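You operate a simulated robot arm through the tools that you are given. There is no shell and no other tool.

The job below is to be done with a simulated two-armed robot. You get a single attempt, and the scene is never put back.

JOB
Add 10 caps to the small black bin and stand it on PACKED.
Fine: the bin waits in the feeder tray with 10 caps: tray in, set the cap dial, push the pad once, tray out; bin to PACKED, then tray in; leave the other bins.

The check looks at the end state, three seconds after you hand in, the way a careful person would. Anything else that was tipped, shoved, dropped, spilled or broken makes it a failure. A push-on lid holds only when it is set on centred and level and pressed home; a screw cap is set on level and turned clockwise until tight.

ROBOT AND FRAMES
Two 7-joint arms with two-finger grippers on one trunk that stands fixed in place. Base frame: the origin is at the foot of the trunk, x ahead of it, y to its left, z up. Units: mm, degrees, N and s.
The left shoulder is at [102, 216, 1150], the right one opposite. With the tool pointing down near the work surface each hand reaches from about 300 to 880 mm from the base axis, measured 20 degrees to its own side. Payload 3.43 kg a hand.
The tool frame of a hand sits at the grasp point between the pads (the TCP): z along the fingers, y along the line on which they close. The tips reach 20 mm beyond it. The gripper opens to 124 mm; its body begins 93 mm behind the TCP.
Orientation is told as [roll, pitch, yaw] about the base's x, y, z axes, in that order, counted from this pose: with the fingers straight down and closing along the base's y, the tool's x points along the base's -x, its y along +y and its z along -z.

CONTROLS
- The arms move only by the tool nudge_tool. It takes "left_targets", "right_targets" or both (then of equal length, played together; a hand with none holds still); each is a list of rows, each a list of 7 numbers: the shift along the tool's x, y, z in units of 250 mm (1.0 is 250 mm), then the turn, a rotation vector about the tool's x, y, z in units of 90 degrees (1.0 is 90 degrees), then the finger opening in mm, from 0 to 124. In form: [[x, y, z, wx, wy, wz, gripper], ...]. A call has 1 to 20 rows; each row is the pose to reach, as a shift and turn from the pose commanded when the call began, along the tool's axes at that moment. A call with a number of a shift or a turn outside -1 to 1 is refused whole. Rows are played at 5 a second. More than 50 mm and 8.6 degrees between two rows, or a gripper value outside its range, and nothing of the call is played. A pose out of reach is approached as far as the arm can. The call stops where the force on the tool passes 40 N (or 10 N more than at its start, if that is more) or the arm is blocked; 0.2 s more then pass. The fingers move at their own pace (about 72 mm/s each) and stop on an object; they squeeze with about 32 N. The grip force told is the motor's: it shows also when the fingers shut on nothing. Time passes only in rows, and 0.2 s behind the last, so rows that repeat a pose let the fingers close. It gives the time, the measured TCP pose, the force on the tool (base axes), the opening and the grip force at its end, in the units of the frame above (readings bear some noise), with the torque about the TCP (base axes, N m) and any sound that the robot's microphone picked up.
- Cameras (640 x 400 px; columns grow to the right, rows downward): "scene" is now at [246.5, 42.8, 1313.9]; the picture's right is [0.37, -0.93, 0.00], its down [-0.58, -0.23, -0.79] and it looks along [0.73, 0.29, -0.62] (base axes); focal length 296 px, centre (320, 200). "left" rides on the left gripper at [82, -14, -140] in its tool frame; the picture's right is [0.17, 0.99, 0.00], its down [-0.83, 0.14, -0.54] and it looks along [-0.53, 0.09, 0.84] (tool axes); focal length 243 px, centre (320, 200). "right" rides on the right gripper at [82, 14, -140] in its tool frame; the picture's right is [-0.17, 0.99, 0.00], its down [-0.83, -0.14, -0.54] and it looks along [-0.53, -0.09, 0.84] (tool axes); focal length 243 px, centre (320, 200). There is no depth. A picture from a camera that has moved, and an enlarged one, comes with that camera's place and axes in the base frame and with its lens. The place of the scene camera against the robot may be out by one fixed shift of up to 18 mm in any direction.
- get_image(camera): a new picture of that camera. No time passes.
- lift_body(by): moves the trunk up (or, below 0, down) by that many mm; the arms and the scene camera ride with it, the base frame stays. It gives what a move gives, with no picture.
- head_to(pan, tilt): turns the head with the scene camera to pan (to the left, within 80 degrees either way) and tilt (down, from -29 to 69), counted from straight ahead of the robot (the tilt from the chest, where the trunk bows). It gives what a move gives.
- enlarge(camera, box): a new picture of the part [left, top, right, bottom] of that camera's present view, enlarged. No time passes.
- close_job(): hands the job in; it is judged then, once.

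Nothing tells you positions but the pictures and the camera data. Unless the task says otherwise, let go and move clear before handing in.

The tools are called as a command line: name --argument value ..., lists and objects as JSON in quotes. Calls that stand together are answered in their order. nudge_tool: Moves the arms, as the interface text tells. Its arguments: {"type":"object","properties":{"left_targets":{"type":"array"},"right_targets":{"type":"array"}},"required":[]} The other tools are called the same way: lift_body (by) moves the trunk up or down; head_to (pan, tilt) turns the head that bears the scene camera; get_image (camera) takes a picture; enlarge (camera, box) takes an enlarged picture of a part of a camera's view; close_job () hands the job in.

At the start:

```text
t: 0.0
left_tcp_pos: [480.8, 522.1, 1060.0]
left_tcp_rot: [0.0, 0.1, -0.1]
left_contact_force: [-0.7, -0.5, 0.1]
left_ft_torque: [0.01, 0.01, -0.01]
left_width: 124.1
left_grip_force: 0.0
right_tcp_pos: [431.5, -41.4, 1104.8]
right_tcp_rot: [0.0, 0.1, 0.0]
right_contact_force: [-0.1, 0.4, -0.2]
right_ft_torque: [0.02, 0.01, 0.01]
right_width: 123.8
right_grip_force: 0.0
trunk travel left (down, up): [-300.0, 291.0]
head pan, tilt (commanded): [21.5, 38.3]
```

scene: 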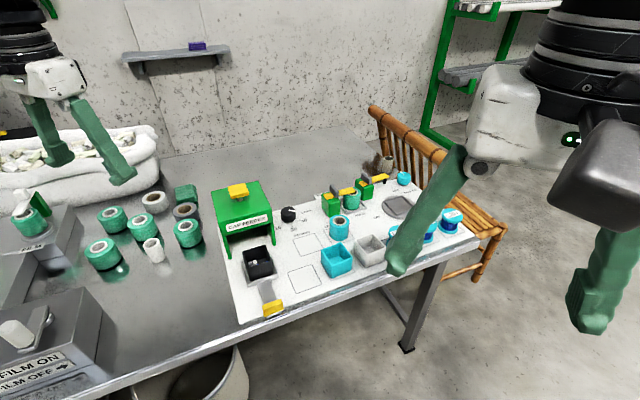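
right: 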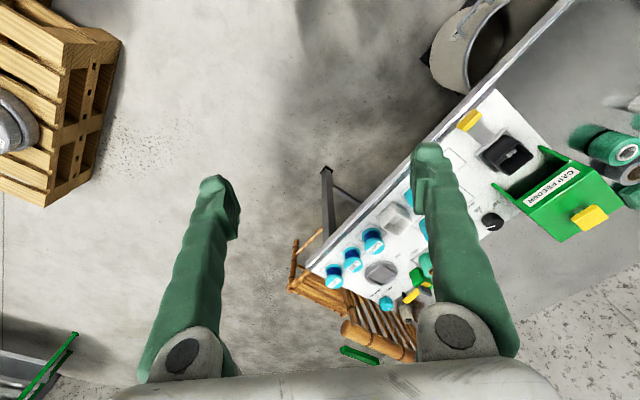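
left: 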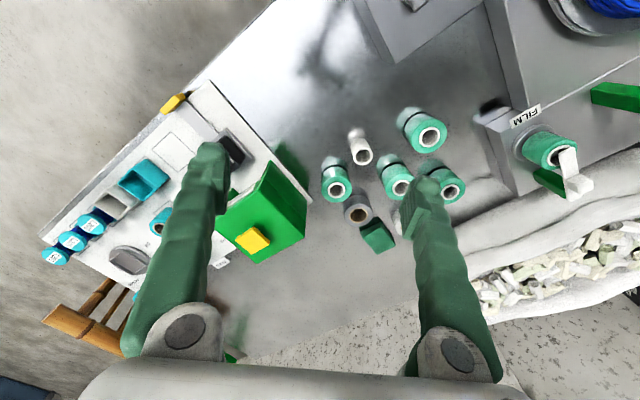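

I see a table with a green cap feeder, a black bin in its pulled-out tray, a dial, and marked squares. I'll look closer before moving anything.

enlarge --camera "scene" --box '[200, 160, 340, 330]'

enlarge --camera "scene" --box '[270, 160, 480, 300]'

enlarge --camera "left" --box '[30, 80, 330, 280]'

```text
2.35 times, centred on (270, 245) of scene
camera zoom: at [246.5, 42.8, 1313.9], right [0.37, -0.93, 0.0], down [-0.58, -0.23, -0.79], along [0.73, 0.29, -0.62], focal length 697 px, centre (438, 94)
```

zoom: 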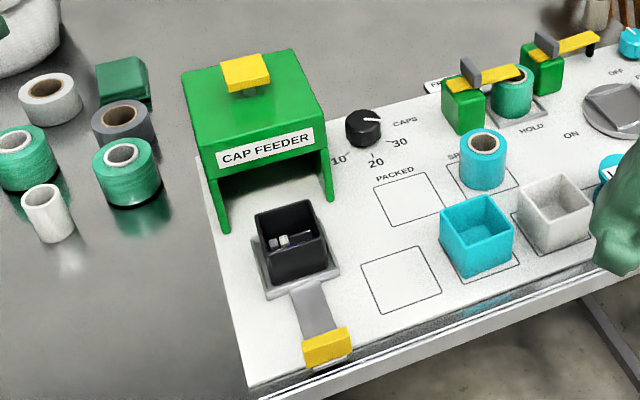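

```text
2.86 times, centred on (375, 230) of scene
camera zoom: at [246.5, 42.8, 1313.9], right [0.37, -0.93, 0.0], down [-0.58, -0.23, -0.79], along [0.73, 0.29, -0.62], focal length 847 px, centre (163, 114)
```

zoom: 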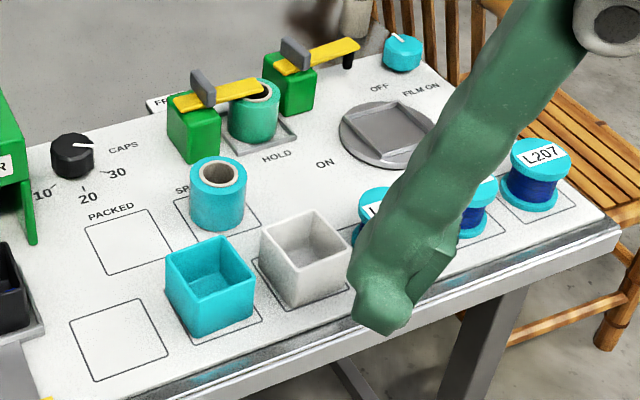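

```text
2.00 times, centred on (180, 180) of left
camera zoom: at [399.1, 509.1, 1200.0], right [-0.16, 0.99, 0.0], down [0.83, 0.14, 0.54], along [0.53, 0.09, -0.84], focal length 485 px, centre (600, 240)
```

zoom: 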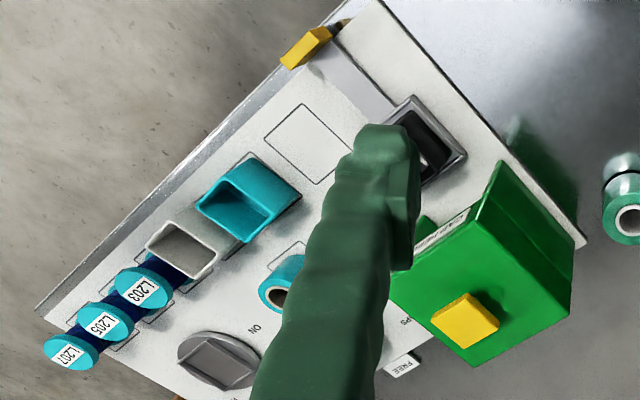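

The board with the feeder is turned roughly 45° to the robot, with the feeder button near (712, 439, 870) and the tray handle near (532, 255, 730). I'll aim the head at it for a closer look.

head_to --pan 36 --tilt 50

get_image --camera "scene"

```text
t: 0.8
left_tcp_pos: [480.4, 522.3, 1060.1]
left_tcp_rot: [-0.1, 0.0, -0.2]
left_contact_force: [0.1, -1.1, 0.0]
left_ft_torque: [0.02, 0.03, 0.0]
left_width: 124.1
left_grip_force: 0.1
right_tcp_pos: [431.2, -41.4, 1105.4]
right_tcp_rot: [0.1, -0.1, 0.0]
right_contact_force: [-0.6, -0.1, 0.3]
right_ft_torque: [0.0, -0.01, 0.01]
right_width: 123.9
right_grip_force: 0.0
trunk travel left (down, up): [-300.0, 291.0]
head pan, tilt (commanded): [36.0, 50.0]
```

```text
taken
camera scene: at [228.8, 56.5, 1297.1], right [0.59, -0.81, 0.0], down [-0.62, -0.45, -0.64], along [0.52, 0.38, -0.77], focal length 296 px, centre (320, 200)
```

scene: 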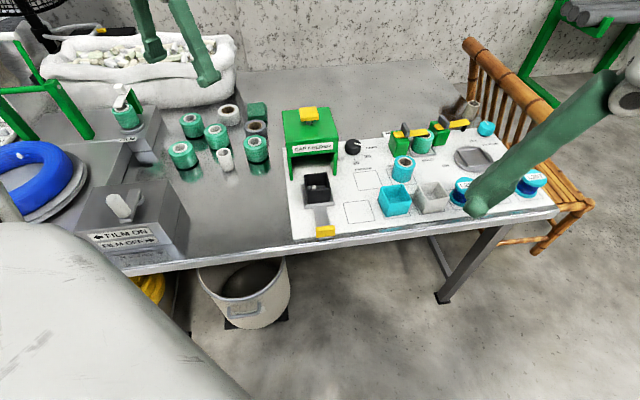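

enlarge --camera "scene" --box '[270, 90, 430, 250]'

enlarge --camera "right" --box '[440, 80, 640, 260]'

```text
2.50 times, centred on (350, 170) of scene
camera zoom: at [228.8, 56.5, 1297.1], right [0.59, -0.81, 0.0], down [-0.62, -0.45, -0.64], along [0.52, 0.38, -0.77], focal length 741 px, centre (245, 275)
```

zoom: 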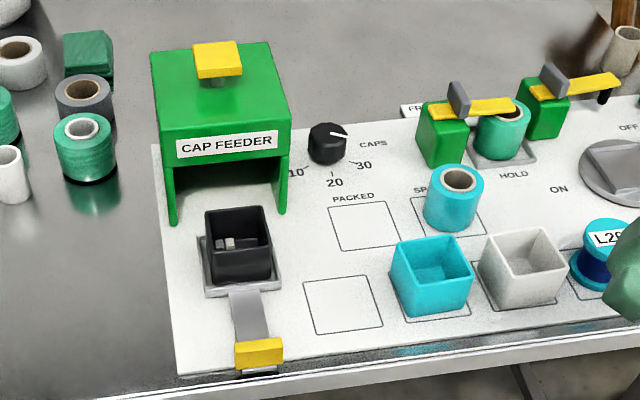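

```text
2.22 times, centred on (540, 170) of right
camera zoom: at [349.4, -27.3, 1245.9], right [0.17, 0.99, 0.0], down [0.83, -0.14, 0.54], along [0.53, -0.09, -0.84], focal length 539 px, centre (-169, 267)
```

zoom: 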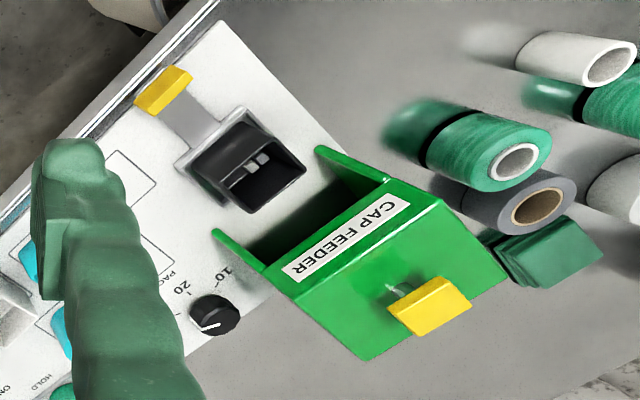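

The board surface is at about z = 707 and its feed axis runs about 45° between +x and +y. I'll bring the left hand in above the front of the board, turned 45°, to get a clear wrist-camera view.

nudge_tool --left_targets '[[0.0125, -0.12, 0.05, 0, 0, -0.0625, 124], [0.025, -0.24, 0.1, 0, 0, -0.125, 124], [0.0375, -0.36, 0.15, 0, 0, -0.1875, 124], [0.05, -0.48, 0.2, 0, 0, -0.25, 124], [0.0625, -0.6, 0.25, 0, 0, -0.3125, 124], [0.075, -0.72, 0.3, 0, 0, -0.375, 124], [0.0875, -0.84, 0.35, 0, 0, -0.4375, 124], [0.1, -0.96, 0.4, 0, 0, -0.5, 124]]'

get_image --camera "left"

get_image --camera "scene"

```text
t: 2.6
left_tcp_pos: [568.8, 417.2, 1093.1]
left_tcp_rot: [-0.9, 1.1, 43.9]
left_contact_force: [7.2, 0.5, 6.3]
left_ft_torque: [-0.13, 0.98, 0.04]
left_width: 123.8
left_grip_force: 0.1
left hand out of reach, approached as far as the arm can: row 5, 6, 7, 8
right_tcp_pos: [434.1, -41.1, 1104.8]
right_tcp_rot: [0.0, 0.1, 0.0]
right_contact_force: [-0.2, 0.5, 0.8]
right_ft_torque: [-0.02, 0.06, 0.0]
right_width: 124.1
right_grip_force: 0.0
trunk travel left (down, up): [-300.0, 291.0]
head pan, tilt (commanded): [36.0, 50.0]
```

```text
taken
camera left: at [520.4, 355.0, 1235.4], right [-0.8, 0.59, -0.01], down [0.5, 0.69, 0.52], along [0.32, 0.41, -0.85], focal length 243 px, centre (320, 200)
```

left: 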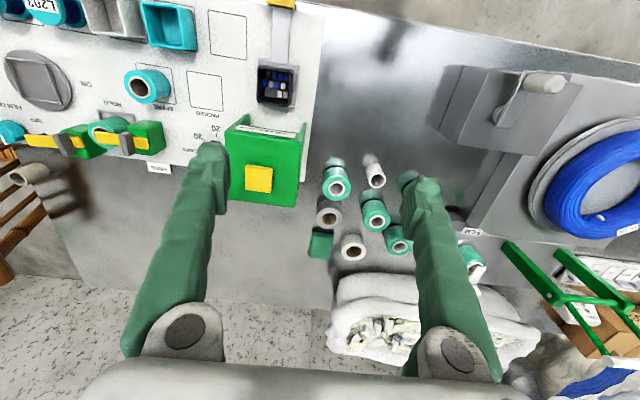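

```text
taken
camera scene: at [229.9, 56.1, 1296.9], right [0.59, -0.81, 0.0], down [-0.62, -0.45, -0.64], along [0.52, 0.38, -0.77], focal length 296 px, centre (320, 200)
```

scene: 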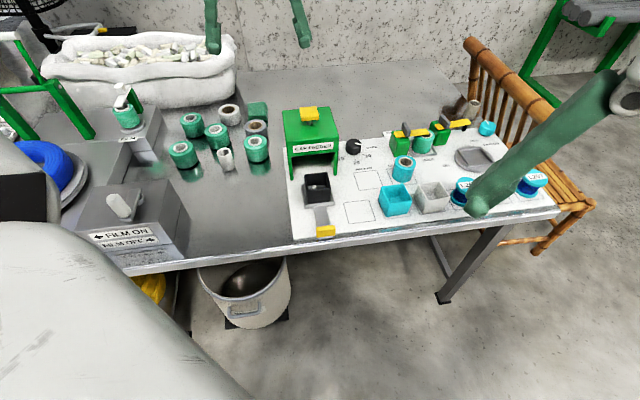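

The left arm couldn't reach the later rows and drifted to about (569, 417, 1093). I'll play a null row to see where its commanded pose now stands.

nudge_tool --left_targets '[[0, 0, 0, 0, 0, 0, 124], [0, 0, 0, 0, 0, 0, 124]]'

```text
t: 3.2
left_tcp_pos: [578.1, 411.9, 1102.3]
left_tcp_rot: [-0.8, 0.0, 44.2]
left_contact_force: [0.6, -0.2, -0.3]
left_ft_torque: [0.07, 0.01, -0.01]
left_width: 124.1
left_grip_force: 0.2
right_tcp_pos: [431.7, -43.7, 1104.4]
right_tcp_rot: [0.1, -0.1, -0.1]
right_contact_force: [0.5, -0.3, -0.9]
right_ft_torque: [0.04, 0.04, -0.01]
right_width: 124.2
right_grip_force: 0.1
trunk travel left (down, up): [-300.0, 291.0]
head pan, tilt (commanded): [36.0, 50.0]
```

The commanded pose has settled at the pose the arm reached. I'll lower the hand from here and back it toward the front of the board, in small steps.

nudge_tool --left_targets '[[0.0, 0, 0.15, 0, 0, 0, 124], [0.0, 0, 0.3, 0, 0, 0, 124], [0.0, 0, 0.45, 0, 0, 0, 124], [0.0, 0, 0.6, 0, 0, 0, 124]]'

get_image --camera "left"

```text
t: 4.2
left_tcp_pos: [584.6, 446.9, 1028.4]
left_tcp_rot: [0.1, -0.1, 45.0]
left_contact_force: [-0.5, 0.1, -0.5]
left_ft_torque: [0.03, 0.02, -0.01]
left_width: 124.1
left_grip_force: 0.0
left hand out of reach, approached as far as the arm can: row 1, 2, 3, 4
right_tcp_pos: [432.8, -41.6, 1104.4]
right_tcp_rot: [0.0, 0.0, 0.0]
right_contact_force: [0.0, 0.3, 0.1]
right_ft_torque: [-0.02, 0.01, -0.01]
right_width: 124.0
right_grip_force: 0.1
trunk travel left (down, up): [-300.0, 291.0]
head pan, tilt (commanded): [36.0, 50.0]
```

```text
taken
camera left: at [536.3, 379.4, 1169.2], right [-0.81, 0.58, 0.0], down [0.49, 0.69, 0.54], along [0.31, 0.44, -0.84], focal length 243 px, centre (320, 200)
```

left: 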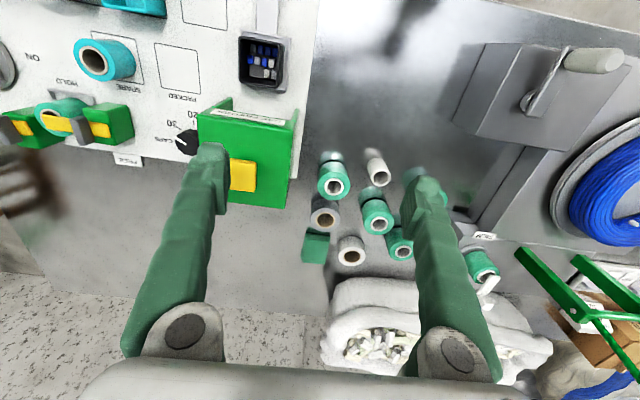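

Yaw +45 looks like a joint limit for the left arm. Yaw −45 makes the fingers close along the tray axis, which suits the handle and bin, so I'll turn to that.

nudge_tool --left_targets '[[0.02, 0, 0.01, 0, 0, 0.0833, 124], [0.04, -0.01, 0.02, 0, 0, 0.1667, 124], [0.06, -0.02, 0.03, 0, 0, 0.25, 124], [0.08, -0.03, 0.04, 0, 0, 0.3333, 124], [0.1, -0.03, 0.05, 0, 0, 0.4167, 124], [0.12, -0.04, 0.06, 0, 0, 0.5, 124], [0.14, -0.04, 0.07, 0, 0, 0.5833, 124], [0.16, -0.05, 0.08, 0, 0, 0.6667, 124], [0.18, -0.06, 0.09, 0, 0, 0.75, 124], [0.2, -0.06, 0.1, 0, 0, 0.8333, 124], [0.2, -0.06, 0.11, 0, 0, 0.9167, 124], [0.2, -0.06, 0.11, 0, 0, 1.0, 124]]'

get_image --camera "left"

```text
t: 6.8
left_tcp_pos: [553.9, 400.9, 1000.8]
left_tcp_rot: [0.0, -0.1, -45.3]
left_contact_force: [-0.2, -0.3, -1.0]
left_ft_torque: [0.03, -0.01, -0.04]
left_width: 124.0
left_grip_force: 0.0
right_tcp_pos: [431.4, -41.5, 1103.8]
right_tcp_rot: [0.0, 0.1, 0.0]
right_contact_force: [0.0, 0.0, -1.3]
right_ft_torque: [0.03, 0.01, 0.01]
right_width: 124.0
right_grip_force: 0.0
trunk travel left (down, up): [-300.0, 291.0]
head pan, tilt (commanded): [36.0, 50.0]
```

```text
taken
camera left: at [488.0, 449.7, 1142.0], right [0.58, 0.81, 0.0], down [0.68, -0.49, 0.54], along [0.44, -0.31, -0.84], focal length 243 px, centre (320, 200)
```

left: 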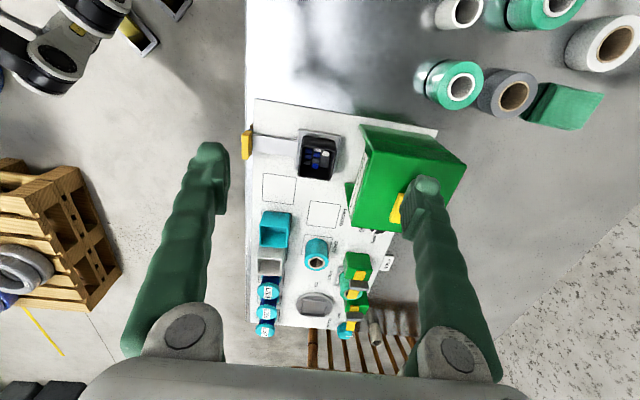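

Yaw −45 is fully reachable and this view lines up with the board. I'll enlarge it to measure the tray, bin, dial, squares and pad.

enlarge --camera "left" --box '[230, 90, 480, 250]'

enlarge --camera "left" --box '[235, 100, 355, 180]'

enlarge --camera "left" --box '[300, 180, 420, 260]'

```text
2.50 times, centred on (355, 170) of left
camera zoom: at [488.0, 449.7, 1142.0], right [0.58, 0.81, 0.0], down [0.68, -0.49, 0.54], along [0.44, -0.31, -0.84], focal length 606 px, centre (232, 275)
```

zoom: 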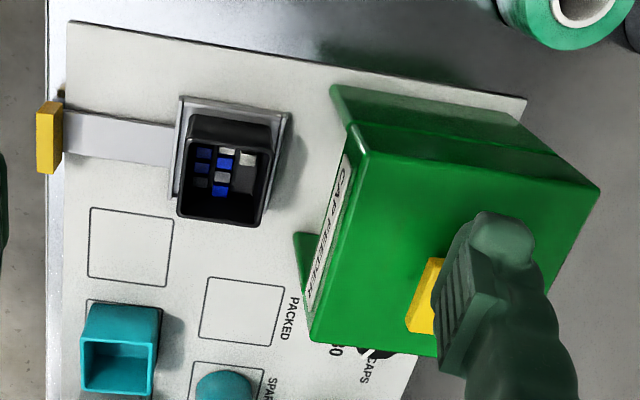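

```text
5.00 times, centred on (295, 140) of left
camera zoom: at [488.0, 449.7, 1142.0], right [0.58, 0.81, 0.0], down [0.68, -0.49, 0.54], along [0.44, -0.31, -0.84], focal length 1213 px, centre (445, 500)
```

zoom: 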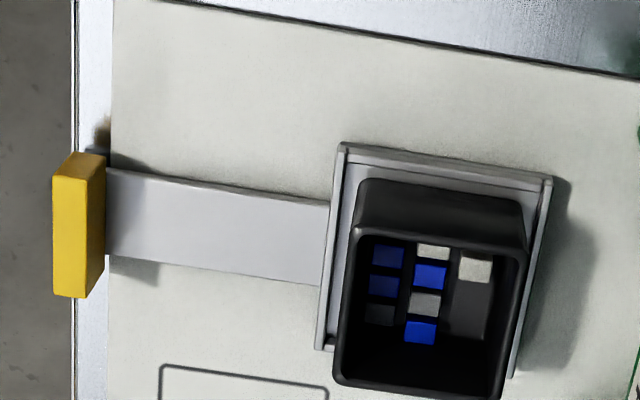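

```text
5.00 times, centred on (360, 220) of left
camera zoom: at [488.0, 449.7, 1142.0], right [0.58, 0.81, 0.0], down [0.68, -0.49, 0.54], along [0.44, -0.31, -0.84], focal length 1213 px, centre (120, 100)
```

zoom: 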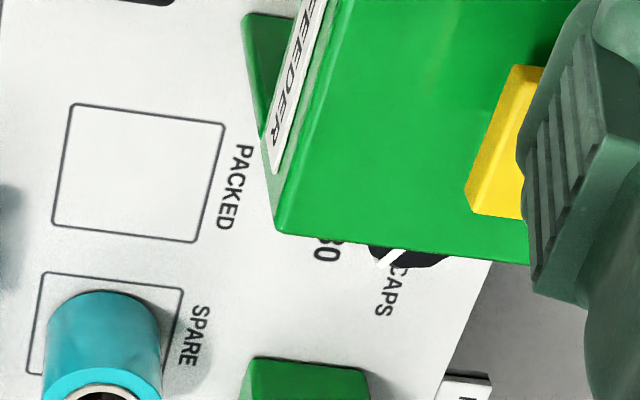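

Measured so far: PACKED is centred near (753, 274), the bin near (620, 350) and the handle near (536, 255). The dial is near (834, 374), which is far out, so I'll zoom in on the dial and the pad.

enlarge --camera "scene" --box '[335, 130, 385, 170]'

enlarge --camera "scene" --box '[275, 95, 375, 165]'

enlarge --camera "right" --box '[465, 190, 535, 240]'

```text
10.00 times, centred on (360, 150) of scene
camera zoom: at [228.5, 56.4, 1297.1], right [0.59, -0.81, 0.0], down [-0.62, -0.45, -0.64], along [0.52, 0.38, -0.77], focal length 2963 px, centre (-80, 700)
```

zoom: 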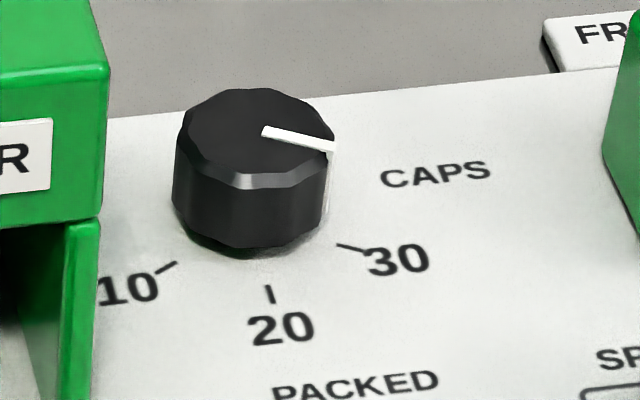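

```text
5.71 times, centred on (325, 130) of scene
camera zoom: at [228.5, 56.4, 1297.1], right [0.59, -0.81, 0.0], down [-0.62, -0.45, -0.64], along [0.52, 0.38, -0.77], focal length 1693 px, centre (291, 600)
```

zoom: 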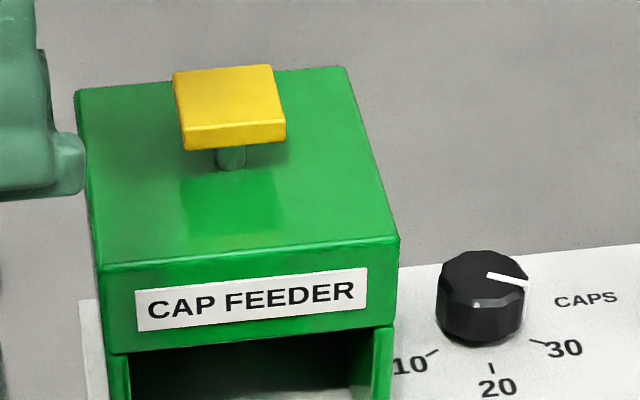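

```text
8.00 times, centred on (500, 215) of right
camera zoom: at [349.2, -27.4, 1246.0], right [0.17, 0.99, 0.0], down [0.83, -0.14, 0.54], along [0.53, -0.09, -0.84], focal length 1941 px, centre (-1120, 80)
```

zoom: 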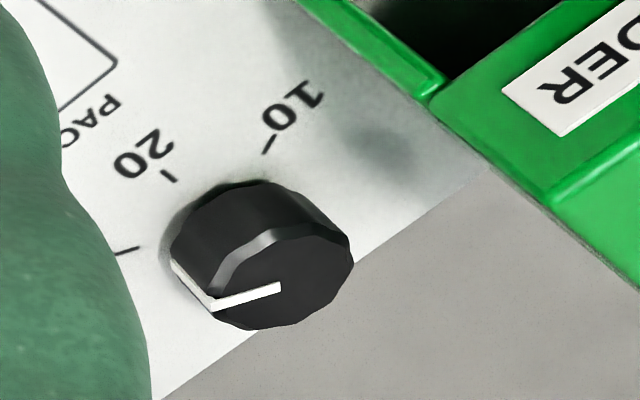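

The dial points at 30 with ticks 60° apart, so setting it to 10 means turning it 120° clockwise; it's centred near (825, 360) with its top at about z = 741. First I'll hover over the tray handle, tilted 20° so the palm stays clear of the feeder.

nudge_tool --left_targets '[[-0.059, -0.078, 0.085, -0.037, 0, 0, 100], [-0.118, -0.157, 0.17, -0.074, 0, 0, 80], [-0.177, -0.235, 0.255, -0.111, 0, -0.003, 60], [-0.236, -0.313, 0.34, -0.148, 0, -0.005, 60], [-0.295, -0.392, 0.425, -0.185, 0, -0.008, 60], [-0.354, -0.47, 0.5, -0.222, 0, -0.01, 60]]'

get_image --camera "left"

get_image --camera "scene"

```text
t: 8.2
left_tcp_pos: [532.8, 293.8, 876.4]
left_tcp_rot: [19.6, -0.9, -44.3]
left_contact_force: [0.1, 1.0, 0.0]
left_ft_torque: [-0.01, 0.03, 0.01]
left_width: 60.2
left_grip_force: 0.1
left hand out of reach, approached as far as the arm can: row 6
right_tcp_pos: [430.5, -41.3, 1104.3]
right_tcp_rot: [0.0, -0.1, 0.0]
right_contact_force: [-0.7, 0.4, -0.4]
right_ft_torque: [0.0, 0.02, -0.03]
right_width: 124.1
right_grip_force: 0.0
trunk travel left (down, up): [-300.0, 291.0]
head pan, tilt (commanded): [36.0, 50.0]
```

```text
taken
camera left: at [431.8, 310.0, 1003.4], right [0.53, 0.78, 0.33], down [0.55, -0.61, 0.57], along [0.64, -0.12, -0.76], focal length 243 px, centre (320, 200)
```

left: 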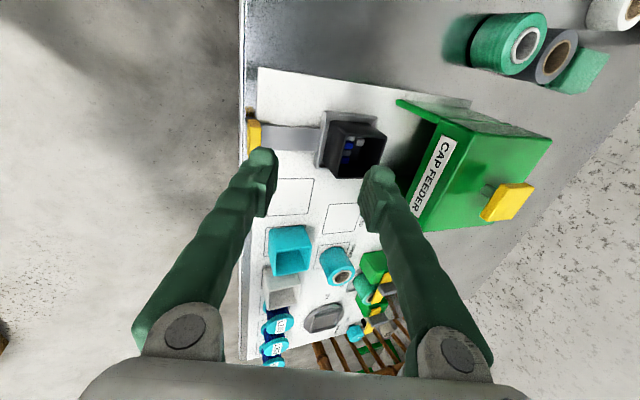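

```text
taken
camera scene: at [228.0, 56.8, 1297.2], right [0.59, -0.81, 0.0], down [-0.62, -0.45, -0.64], along [0.52, 0.38, -0.77], focal length 296 px, centre (320, 200)
```

scene: 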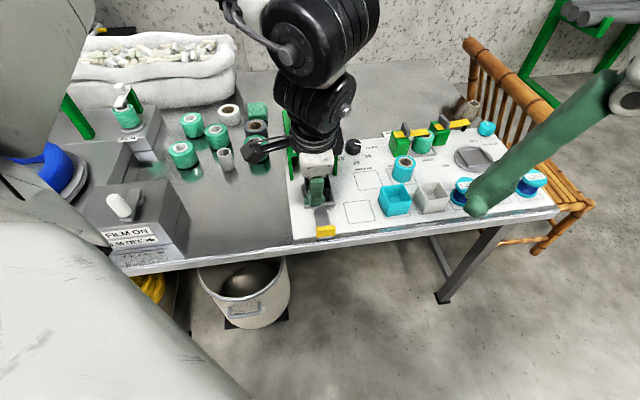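

The arm stopped slightly short of the handle at this height. I'll see if lowering further makes the handle position reachable.

nudge_tool --left_targets '[[-0.038, -0.067, 0.083, 0, 0, 0, 60], [-0.077, -0.134, 0.167, 0, 0, 0, 60], [-0.115, -0.2016, 0.25, 0, 0, 0, 60]]'

get_image --camera "left"

```text
t: 9.0
left_tcp_pos: [537.0, 294.5, 798.9]
left_tcp_rot: [19.4, -0.8, -44.4]
left_contact_force: [-0.1, -0.7, 0.3]
left_ft_torque: [0.01, -0.03, 0.03]
left_width: 59.8
left_grip_force: 0.0
left hand out of reach, approached as far as the arm can: row 1, 2, 3
right_tcp_pos: [431.7, -40.1, 1105.0]
right_tcp_rot: [0.0, 0.0, 0.0]
right_contact_force: [0.5, 0.1, 0.4]
right_ft_torque: [-0.05, -0.02, 0.01]
right_width: 123.8
right_grip_force: 0.0
trunk travel left (down, up): [-300.0, 291.0]
head pan, tilt (commanded): [36.0, 50.0]
```

```text
taken
camera left: at [436.4, 310.9, 926.4], right [0.53, 0.78, 0.33], down [0.55, -0.61, 0.57], along [0.64, -0.12, -0.76], focal length 243 px, centre (320, 200)
```

left: 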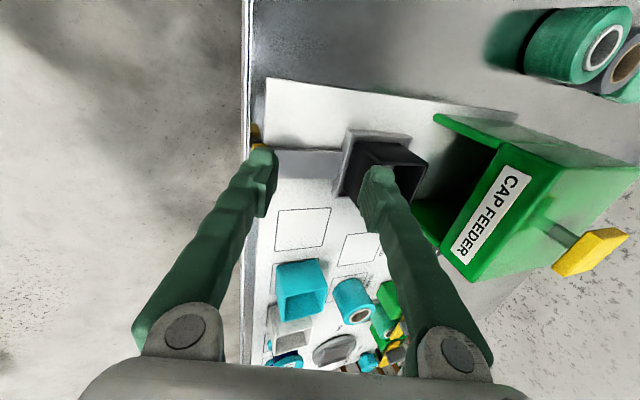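

Height isn't the limit. I'll check whether removing the tilt allows the handle position at yaw −44.

nudge_tool --left_targets '[[-0.02, -0.03, 0, 0.055, 0, 0, 60], [-0.05, -0.06, 0, 0.11, 0, 0, 60], [-0.08, -0.09, 0, 0.165, 0, 0, 60], [-0.115, -0.11, -0.02, 0.22, 0, 0, 60]]'

get_image --camera "left"

get_image --camera "scene"

```text
t: 10.0
left_tcp_pos: [538.2, 256.0, 796.3]
left_tcp_rot: [0.2, -0.2, -44.2]
left_contact_force: [-0.1, 1.0, -0.2]
left_ft_torque: [-0.01, 0.01, -0.02]
left_width: 59.9
left_grip_force: 0.0
right_tcp_pos: [431.0, -41.9, 1105.4]
right_tcp_rot: [0.1, 0.0, 0.0]
right_contact_force: [-1.0, 0.3, -1.5]
right_ft_torque: [-0.02, 0.05, -0.01]
right_width: 124.1
right_grip_force: 0.1
trunk travel left (down, up): [-300.0, 291.0]
head pan, tilt (commanded): [36.0, 50.0]
```

```text
taken
camera left: at [469.9, 302.3, 936.8], right [0.57, 0.82, 0.0], down [0.69, -0.48, 0.54], along [0.45, -0.31, -0.84], focal length 243 px, centre (320, 200)
```

left: 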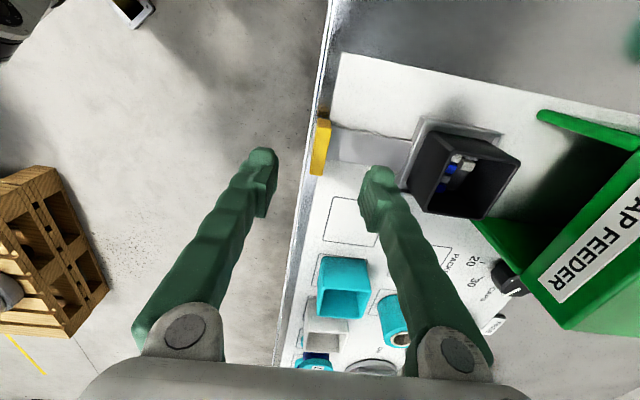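

```text
taken
camera scene: at [228.8, 56.5, 1297.1], right [0.59, -0.81, 0.0], down [-0.62, -0.45, -0.64], along [0.52, 0.38, -0.77], focal length 296 px, centre (320, 200)
```

scene: 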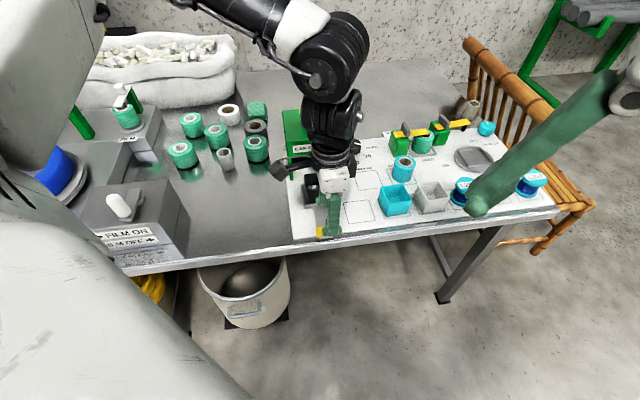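

With the tool vertical at yaw −44.2, the hand is right above the handle. I'll zoom in to fix the handle's exact position relative to the fingers.

enlarge --camera "left" --box '[290, 100, 370, 200]'

enlarge --camera "left" --box '[380, 100, 540, 230]'

enlarge --camera "scene" --box '[270, 150, 380, 250]'

```text
4.00 times, centred on (330, 150) of left
camera zoom: at [469.9, 302.3, 936.8], right [0.57, 0.82, 0.0], down [0.69, -0.48, 0.54], along [0.45, -0.31, -0.84], focal length 970 px, centre (280, 400)
```

zoom: 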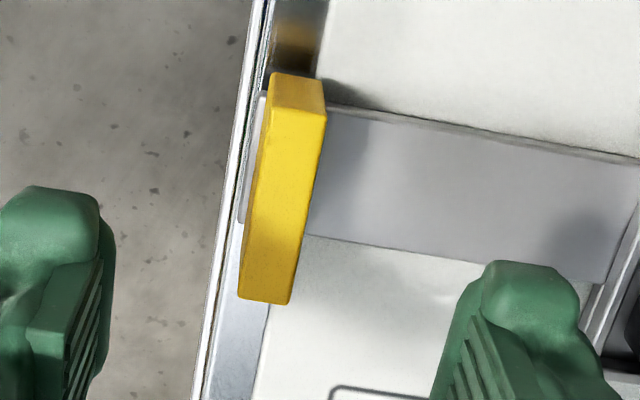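

```text
3.08 times, centred on (460, 165) of left
camera zoom: at [469.9, 302.3, 936.8], right [0.57, 0.82, 0.0], down [0.69, -0.48, 0.54], along [0.45, -0.31, -0.84], focal length 746 px, centre (-111, 308)
```

zoom: 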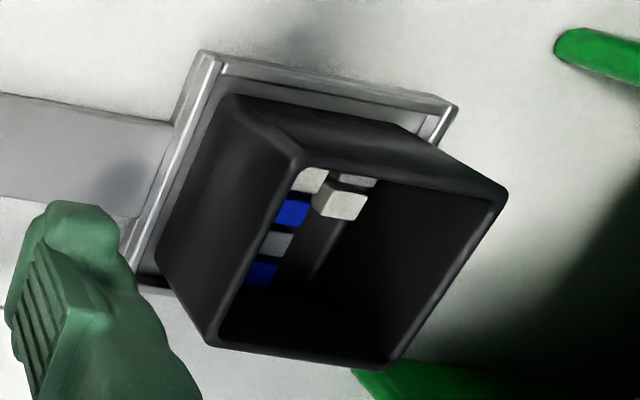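

```text
4.00 times, centred on (325, 200) of scene
camera zoom: at [228.8, 56.5, 1297.1], right [0.59, -0.81, 0.0], down [-0.62, -0.45, -0.64], along [0.52, 0.38, -0.77], focal length 1185 px, centre (300, 200)
```

zoom: 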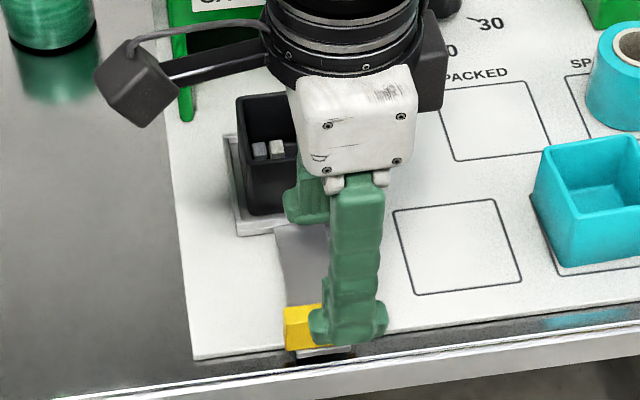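

The handle spans i ≈ −14…−2 mm along the feed axis and z ≈ 710…735, and the hand is centred over it. I'll descend so the fingertips straddle it just above the strip.

nudge_tool --left_targets '[[0.002, 0, 0.08, 0, 0, 0, 60], [0.005, 0, 0.16, 0, 0, 0, 60], [0.01, 0, 0.2, 0, 0, 0, 60], [0.01, 0, 0.23, 0, 0, 0, 60]]'

get_image --camera "left"

enlarge --camera "scene" --box '[270, 170, 380, 260]'

```text
t: 11.0
left_tcp_pos: [536.4, 257.0, 739.8]
left_tcp_rot: [0.2, -0.2, -44.3]
left_contact_force: [1.0, -0.9, 0.4]
left_ft_torque: [0.01, 0.01, 0.0]
left_width: 59.9
left_grip_force: 0.1
right_tcp_pos: [432.1, -40.8, 1105.3]
right_tcp_rot: [0.0, 0.1, 0.0]
right_contact_force: [-0.5, -0.3, 0.5]
right_ft_torque: [0.01, 0.02, 0.03]
right_width: 124.0
right_grip_force: 0.0
trunk travel left (down, up): [-300.0, 291.0]
head pan, tilt (commanded): [36.0, 50.0]
```

```text
taken
camera left: at [468.2, 304.6, 879.0], right [0.57, 0.82, 0.0], down [0.69, -0.48, 0.54], along [0.45, -0.31, -0.84], focal length 243 px, centre (320, 200)
```

left: 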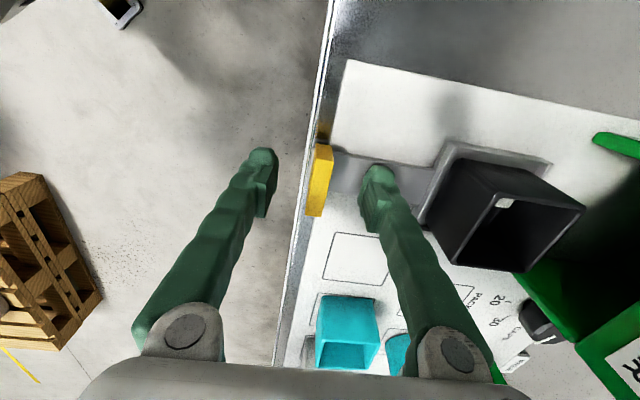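

```text
4.44 times, centred on (325, 215) of scene
camera zoom: at [228.9, 56.7, 1297.0], right [0.59, -0.81, 0.0], down [-0.62, -0.45, -0.64], along [0.52, 0.38, -0.77], focal length 1317 px, centre (298, 133)
```

zoom: 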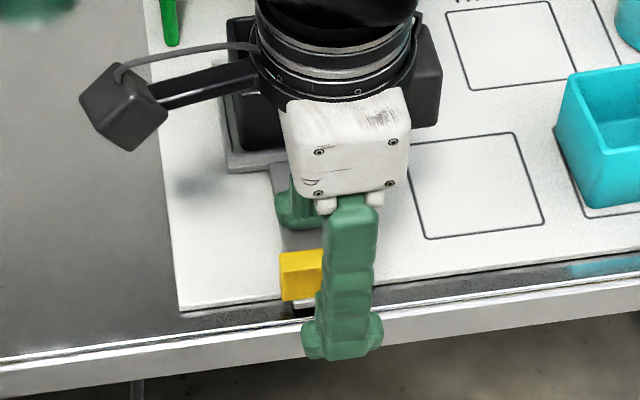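

The fingers straddle the handle, about 5 mm off-centre along it. I'll shift over and close on it.

nudge_tool --left_targets '[[0.02, 0, 0.008, 0, 0, 0, 60], [0.02, 0, 0.01, 0, 0, 0, 0], [0.02, 0, 0.01, 0, 0, 0, 0], [0.02, 0, 0.01, 0, 0, 0, 0]]'

get_image --camera "left"

```text
t: 12.0
left_tcp_pos: [533.0, 259.4, 736.0]
left_tcp_rot: [0.1, -0.1, -44.2]
left_contact_force: [0.1, -0.7, -2.0]
left_ft_torque: [-0.15, -0.16, -0.49]
left_width: 10.9
left_grip_force: 44.9
right_tcp_pos: [431.3, -41.5, 1104.2]
right_tcp_rot: [0.0, -0.1, 0.1]
right_contact_force: [0.3, -0.2, -0.2]
right_ft_torque: [0.0, -0.01, 0.0]
right_width: 124.0
right_grip_force: 0.1
trunk travel left (down, up): [-300.0, 291.0]
head pan, tilt (commanded): [36.0, 50.0]
```

```text
taken
camera left: at [464.5, 308.1, 876.5], right [0.57, 0.82, 0.0], down [0.69, -0.48, 0.54], along [0.45, -0.31, -0.84], focal length 243 px, centre (320, 200)
```

left: 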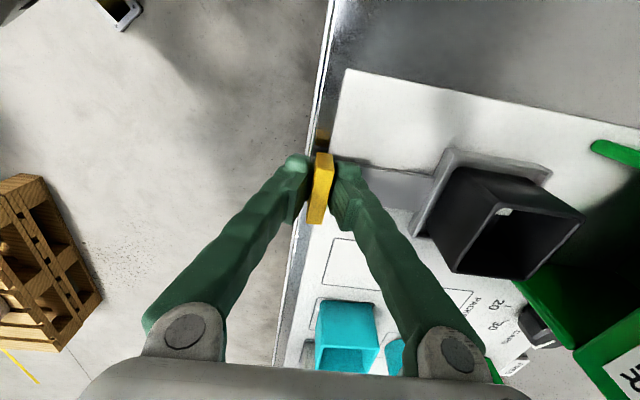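

The handle is gripped. I'll push the tray in along the feed axis, 40 mm first, and check the side forces.

nudge_tool --left_targets '[[0, 0.04, 0, 0, 0, 0, 0], [0, 0.08, 0, 0, 0, 0, 0], [0, 0.12, 0, 0, 0, 0, 0], [0, 0.16, 0, 0, 0, 0, 0]]'

get_image --camera "left"

```text
t: 13.0
left_tcp_pos: [561.5, 290.0, 736.4]
left_tcp_rot: [0.2, -0.1, -44.2]
left_contact_force: [1.6, -2.0, -9.1]
left_ft_torque: [-0.06, 0.0, -0.52]
left_width: 11.0
left_grip_force: 44.0
right_tcp_pos: [432.3, -40.7, 1104.2]
right_tcp_rot: [0.0, 0.0, 0.0]
right_contact_force: [0.5, -0.5, 0.6]
right_ft_torque: [-0.02, -0.03, 0.03]
right_width: 123.7
right_grip_force: 0.2
trunk travel left (down, up): [-300.0, 291.0]
head pan, tilt (commanded): [36.0, 50.0]
```

```text
taken
camera left: at [493.7, 337.1, 876.6], right [0.57, 0.82, 0.0], down [0.69, -0.48, 0.54], along [0.45, -0.31, -0.84], focal length 243 px, centre (320, 200)
```

left: 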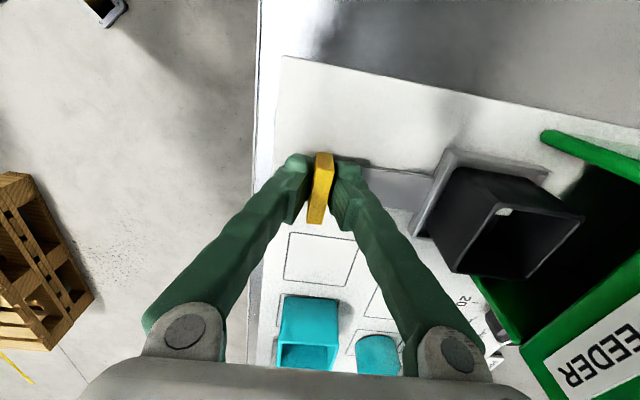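

The tray slides smoothly. I'll push another 55 mm, still with room between palm and feeder.

nudge_tool --left_targets '[[0, 0.045, 0, 0, 0, 0, 0], [0, 0.09, 0, 0, 0, 0, 0], [0, 0.135, 0, 0, 0, 0, 0], [0, 0.18, 0, 0, 0, 0, 0], [0, 0.22, 0, 0, 0, 0, 0]]'

get_image --camera "left"

enlarge --camera "scene" --box '[260, 90, 400, 250]'

```text
t: 14.2
left_tcp_pos: [601.0, 327.2, 736.2]
left_tcp_rot: [0.2, -0.1, -44.2]
left_contact_force: [5.0, -5.2, -13.6]
left_ft_torque: [-0.41, -0.35, -0.49]
left_width: 11.0
left_grip_force: 44.2
right_tcp_pos: [433.2, -41.9, 1104.1]
right_tcp_rot: [0.0, 0.0, 0.0]
right_contact_force: [-0.8, -0.9, -0.1]
right_ft_torque: [0.01, 0.02, 0.01]
right_width: 124.1
right_grip_force: 0.0
trunk travel left (down, up): [-300.0, 291.0]
head pan, tilt (commanded): [36.0, 50.0]
```

```text
taken
camera left: at [532.3, 375.9, 876.6], right [0.57, 0.82, 0.0], down [0.69, -0.48, 0.54], along [0.45, -0.31, -0.84], focal length 243 px, centre (320, 200)
```

left: 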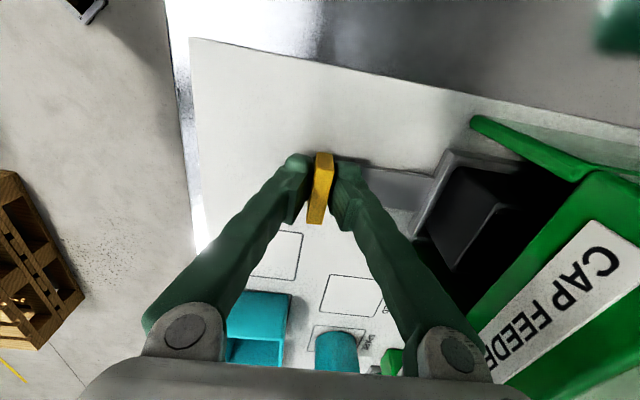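

```text
2.50 times, centred on (330, 170) of scene
camera zoom: at [230.2, 56.7, 1296.8], right [0.59, -0.81, 0.0], down [-0.62, -0.45, -0.64], along [0.52, 0.38, -0.77], focal length 741 px, centre (295, 275)
```

zoom: 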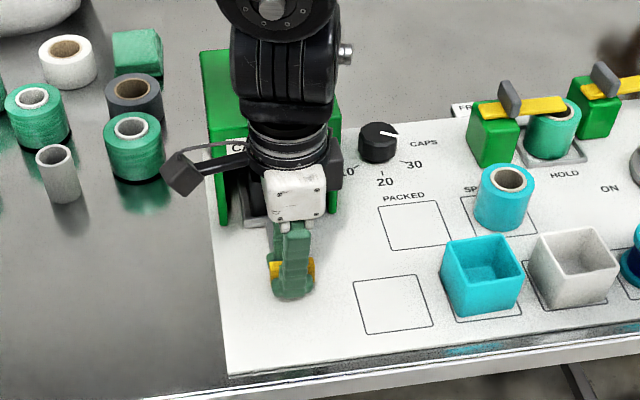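

The tray slides at 45.0° exactly. To keep the palm clear of the feeder I'll let go, back off in front of the handle, close the fingers and finish the push from the front.

nudge_tool --left_targets '[[0, 0, 0, 0, 0, 0, 45], [0, 0, 0, 0, 0, 0, 45], [0, 0, -0.1, 0, 0, 0, 45], [0, 0, -0.2, 0, 0, 0, 45], [0, -0.1, -0.2, 0, 0, 0, 0], [0, -0.19, -0.2, 0, 0, 0, 0], [0, -0.19, -0.2, 0, 0, 0, 0], [0, -0.19, -0.1, 0, 0, 0, 0], [0, -0.19, -0.01, 0, 0, 0, 0]]'

get_image --camera "left"

enlarge --camera "scene" --box '[260, 90, 400, 250]'

```text
t: 16.2
left_tcp_pos: [567.3, 296.0, 737.8]
left_tcp_rot: [0.2, -0.3, -44.2]
left_contact_force: [1.2, 0.8, 0.6]
left_ft_torque: [0.01, 0.03, 0.02]
left_width: 0.0
left_grip_force: 31.7
right_tcp_pos: [430.7, -41.6, 1103.6]
right_tcp_rot: [0.1, 0.0, 0.0]
right_contact_force: [-0.7, -1.0, 0.3]
right_ft_torque: [0.03, 0.0, 0.02]
right_width: 124.1
right_grip_force: 0.0
trunk travel left (down, up): [-300.0, 291.0]
head pan, tilt (commanded): [36.0, 50.0]
```

```text
taken
camera left: at [498.5, 343.1, 878.7], right [0.57, 0.82, 0.0], down [0.69, -0.48, 0.54], along [0.45, -0.31, -0.84], focal length 243 px, centre (320, 200)
```

left: 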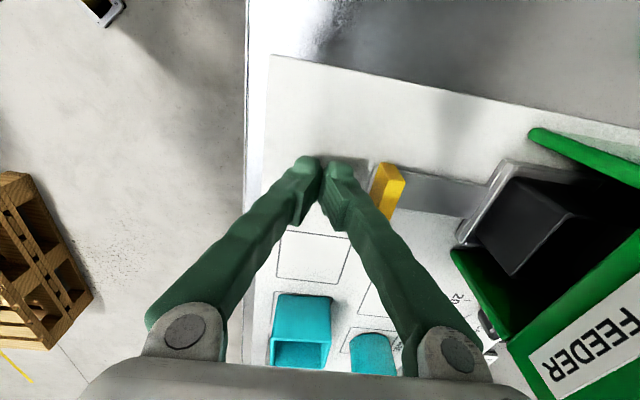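

```text
2.50 times, centred on (330, 170) of scene
camera zoom: at [229.0, 56.7, 1297.0], right [0.59, -0.81, 0.0], down [-0.62, -0.45, -0.64], along [0.52, 0.38, -0.77], focal length 741 px, centre (295, 275)
```

zoom: 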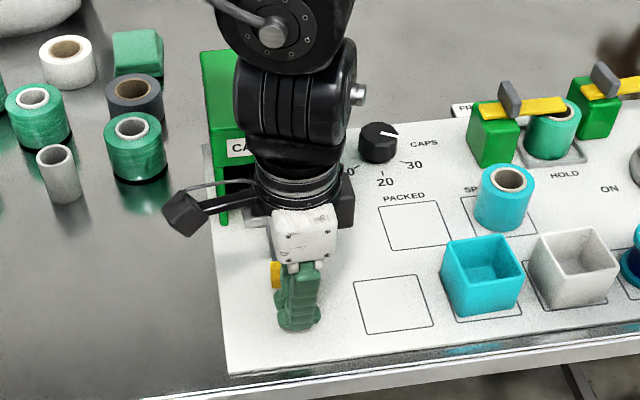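

The closed fingers are about 6 mm in front of the handle and lined up with it. I'll push in smaller steps now, watching the force.

nudge_tool --left_targets '[[0, 0.03, 0, 0, 0, 0, 0], [-0.001, 0.06, 0, 0, 0, 0, 0], [-0.001, 0.09, 0, 0, 0, 0, 0], [-0.002, 0.12, 0, 0, 0, 0, 0]]'

get_image --camera "left"

```text
t: 17.2
left_tcp_pos: [587.3, 317.3, 739.3]
left_tcp_rot: [0.2, -0.2, -44.3]
left_contact_force: [0.6, -0.2, 0.1]
left_ft_torque: [-0.01, 0.02, 0.0]
left_width: 0.0
left_grip_force: 32.3
right_tcp_pos: [431.0, -40.6, 1105.3]
right_tcp_rot: [0.1, 0.0, 0.0]
right_contact_force: [0.9, 0.4, -0.1]
right_ft_torque: [-0.01, 0.0, -0.01]
right_width: 124.0
right_grip_force: 0.1
trunk travel left (down, up): [-300.0, 291.0]
head pan, tilt (commanded): [36.0, 50.0]
```

```text
taken
camera left: at [519.4, 363.3, 879.7], right [0.57, 0.82, 0.0], down [0.69, -0.48, 0.54], along [0.45, -0.31, -0.84], focal length 243 px, centre (320, 200)
```

left: 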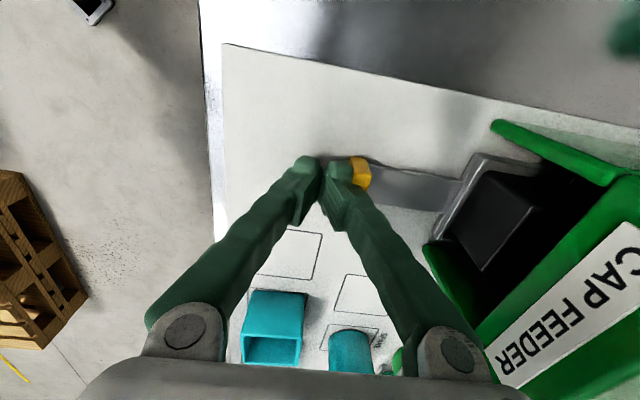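

No resistance and the palm still has clearance. I'll push another 22 mm.

nudge_tool --left_targets '[[0, 0.03, 0, 0, 0, 0, 0], [-0.001, 0.06, 0, 0, 0, 0, 0], [-0.001, 0.09, 0, 0, 0, 0, 0]]'

get_image --camera "left"

enlarge --camera "scene" --box '[260, 90, 400, 250]'

```text
t: 18.0
left_tcp_pos: [603.6, 331.1, 739.5]
left_tcp_rot: [0.2, -0.1, -44.2]
left_contact_force: [-0.2, -0.4, -0.1]
left_ft_torque: [0.0, 0.0, 0.0]
left_width: 0.0
left_grip_force: 31.7
right_tcp_pos: [431.6, -41.1, 1105.7]
right_tcp_rot: [-0.1, 0.1, 0.1]
right_contact_force: [-0.2, 0.2, 0.1]
right_ft_torque: [-0.03, 0.0, 0.0]
right_width: 124.0
right_grip_force: 0.1
trunk travel left (down, up): [-300.0, 291.0]
head pan, tilt (commanded): [36.0, 50.0]
```

```text
taken
camera left: at [535.4, 379.6, 879.8], right [0.57, 0.82, 0.0], down [0.69, -0.48, 0.54], along [0.45, -0.31, -0.84], focal length 243 px, centre (320, 200)
```

left: 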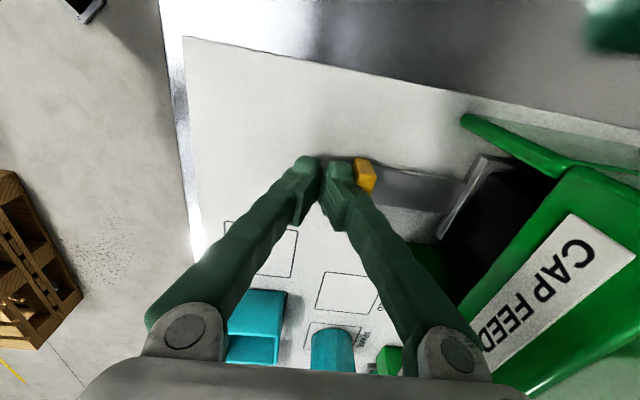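

```text
2.50 times, centred on (330, 170) of scene
camera zoom: at [228.8, 56.7, 1297.1], right [0.59, -0.81, 0.0], down [-0.62, -0.45, -0.64], along [0.52, 0.38, -0.77], focal length 741 px, centre (295, 275)
```

zoom: 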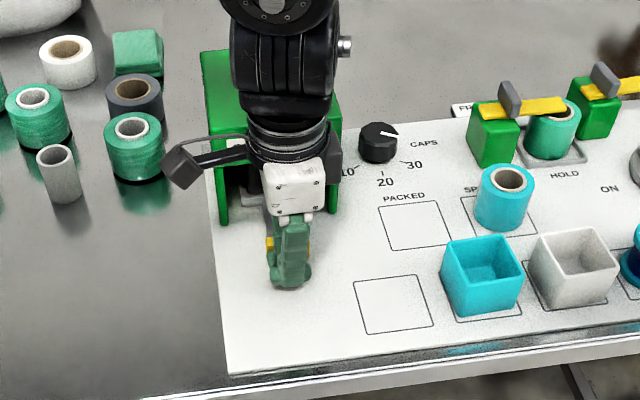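

The tray coasted a few mm ahead of the fingers. I'll zoom in to see how far in it now is.

enlarge --camera "left" --box '[290, 110, 560, 280]'

```text
2.35 times, centred on (425, 195) of left
camera zoom: at [535.4, 379.6, 879.8], right [0.57, 0.82, 0.0], down [0.69, -0.48, 0.54], along [0.45, -0.31, -0.84], focal length 571 px, centre (73, 212)
```

zoom: 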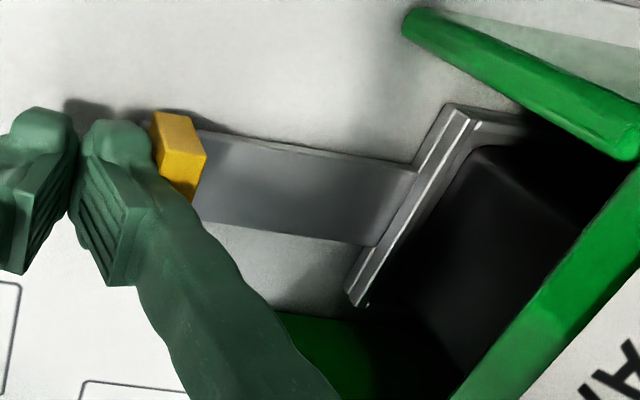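

The tray has moved about 124 mm and looks nearly home. To keep the palm clear I'll back off, open the fingers a bit and finish with the outside of the leading finger.

nudge_tool --left_targets '[[0, -0.06, 0, 0, 0, 0, 0], [0, -0.13, 0, 0, 0, 0, 20], [0, -0.13, 0, 0, 0, 0, 50], [0, -0.13, 0, 0, 0, 0, 50], [0, -0.1, 0, 0, 0, 0, 50], [0, -0.07, 0, 0, 0, 0, 50], [0, -0.05, 0, 0, 0, 0, 50]]'

get_image --camera "left"

```text
t: 19.6
left_tcp_pos: [592.1, 320.7, 740.1]
left_tcp_rot: [0.1, 0.0, -44.4]
left_contact_force: [-10.5, -9.2, -2.2]
left_ft_torque: [-0.02, 0.05, -0.13]
left_width: 43.5
left_grip_force: 0.1
right_tcp_pos: [430.6, -41.1, 1104.0]
right_tcp_rot: [0.0, -0.1, 0.0]
right_contact_force: [-1.5, 0.7, 0.1]
right_ft_torque: [-0.01, -0.03, 0.03]
right_width: 123.9
right_grip_force: 0.1
trunk travel left (down, up): [-300.0, 291.0]
head pan, tilt (commanded): [36.0, 50.0]
```

```text
taken
camera left: at [525.0, 368.7, 879.9], right [0.57, 0.82, 0.0], down [0.69, -0.48, 0.54], along [0.44, -0.31, -0.84], focal length 243 px, centre (320, 200)
```

left: 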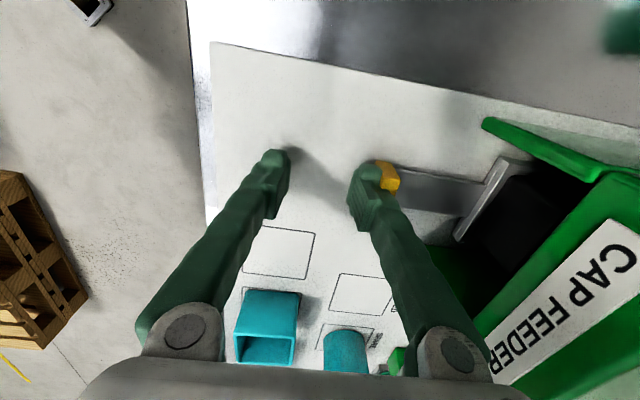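

There is now about 14 N of resistance and travel is about 132 mm, so the tray seems to be at its stop. I'll push slightly more to confirm, then look.

nudge_tool --left_targets '[[0, 0.02, 0, 0, 0, 0, 50], [0, 0.03, 0, 0, 0, 0, 50]]'

enlarge --camera "left" --box '[290, 110, 560, 280]'

```text
t: 20.2
left_tcp_pos: [596.2, 323.1, 740.8]
left_tcp_rot: [-0.1, -0.1, -44.5]
left_contact_force: [-22.5, -24.5, -7.5]
left_ft_torque: [-0.08, 0.22, -0.41]
left_width: 33.2
left_grip_force: 0.1
right_tcp_pos: [430.6, -43.0, 1105.0]
right_tcp_rot: [0.1, -0.1, 0.0]
right_contact_force: [0.1, 0.5, -0.4]
right_ft_torque: [0.01, 0.0, 0.04]
right_width: 124.2
right_grip_force: 0.2
trunk travel left (down, up): [-300.0, 291.0]
head pan, tilt (commanded): [36.0, 50.0]
```

```text
2.35 times, centred on (425, 195) of left
camera zoom: at [528.8, 372.5, 880.4], right [0.57, 0.82, 0.0], down [0.69, -0.48, 0.54], along [0.44, -0.31, -0.84], focal length 571 px, centre (73, 212)
```

zoom: 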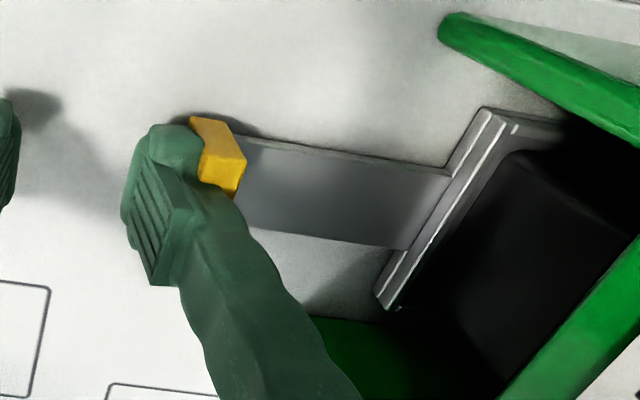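

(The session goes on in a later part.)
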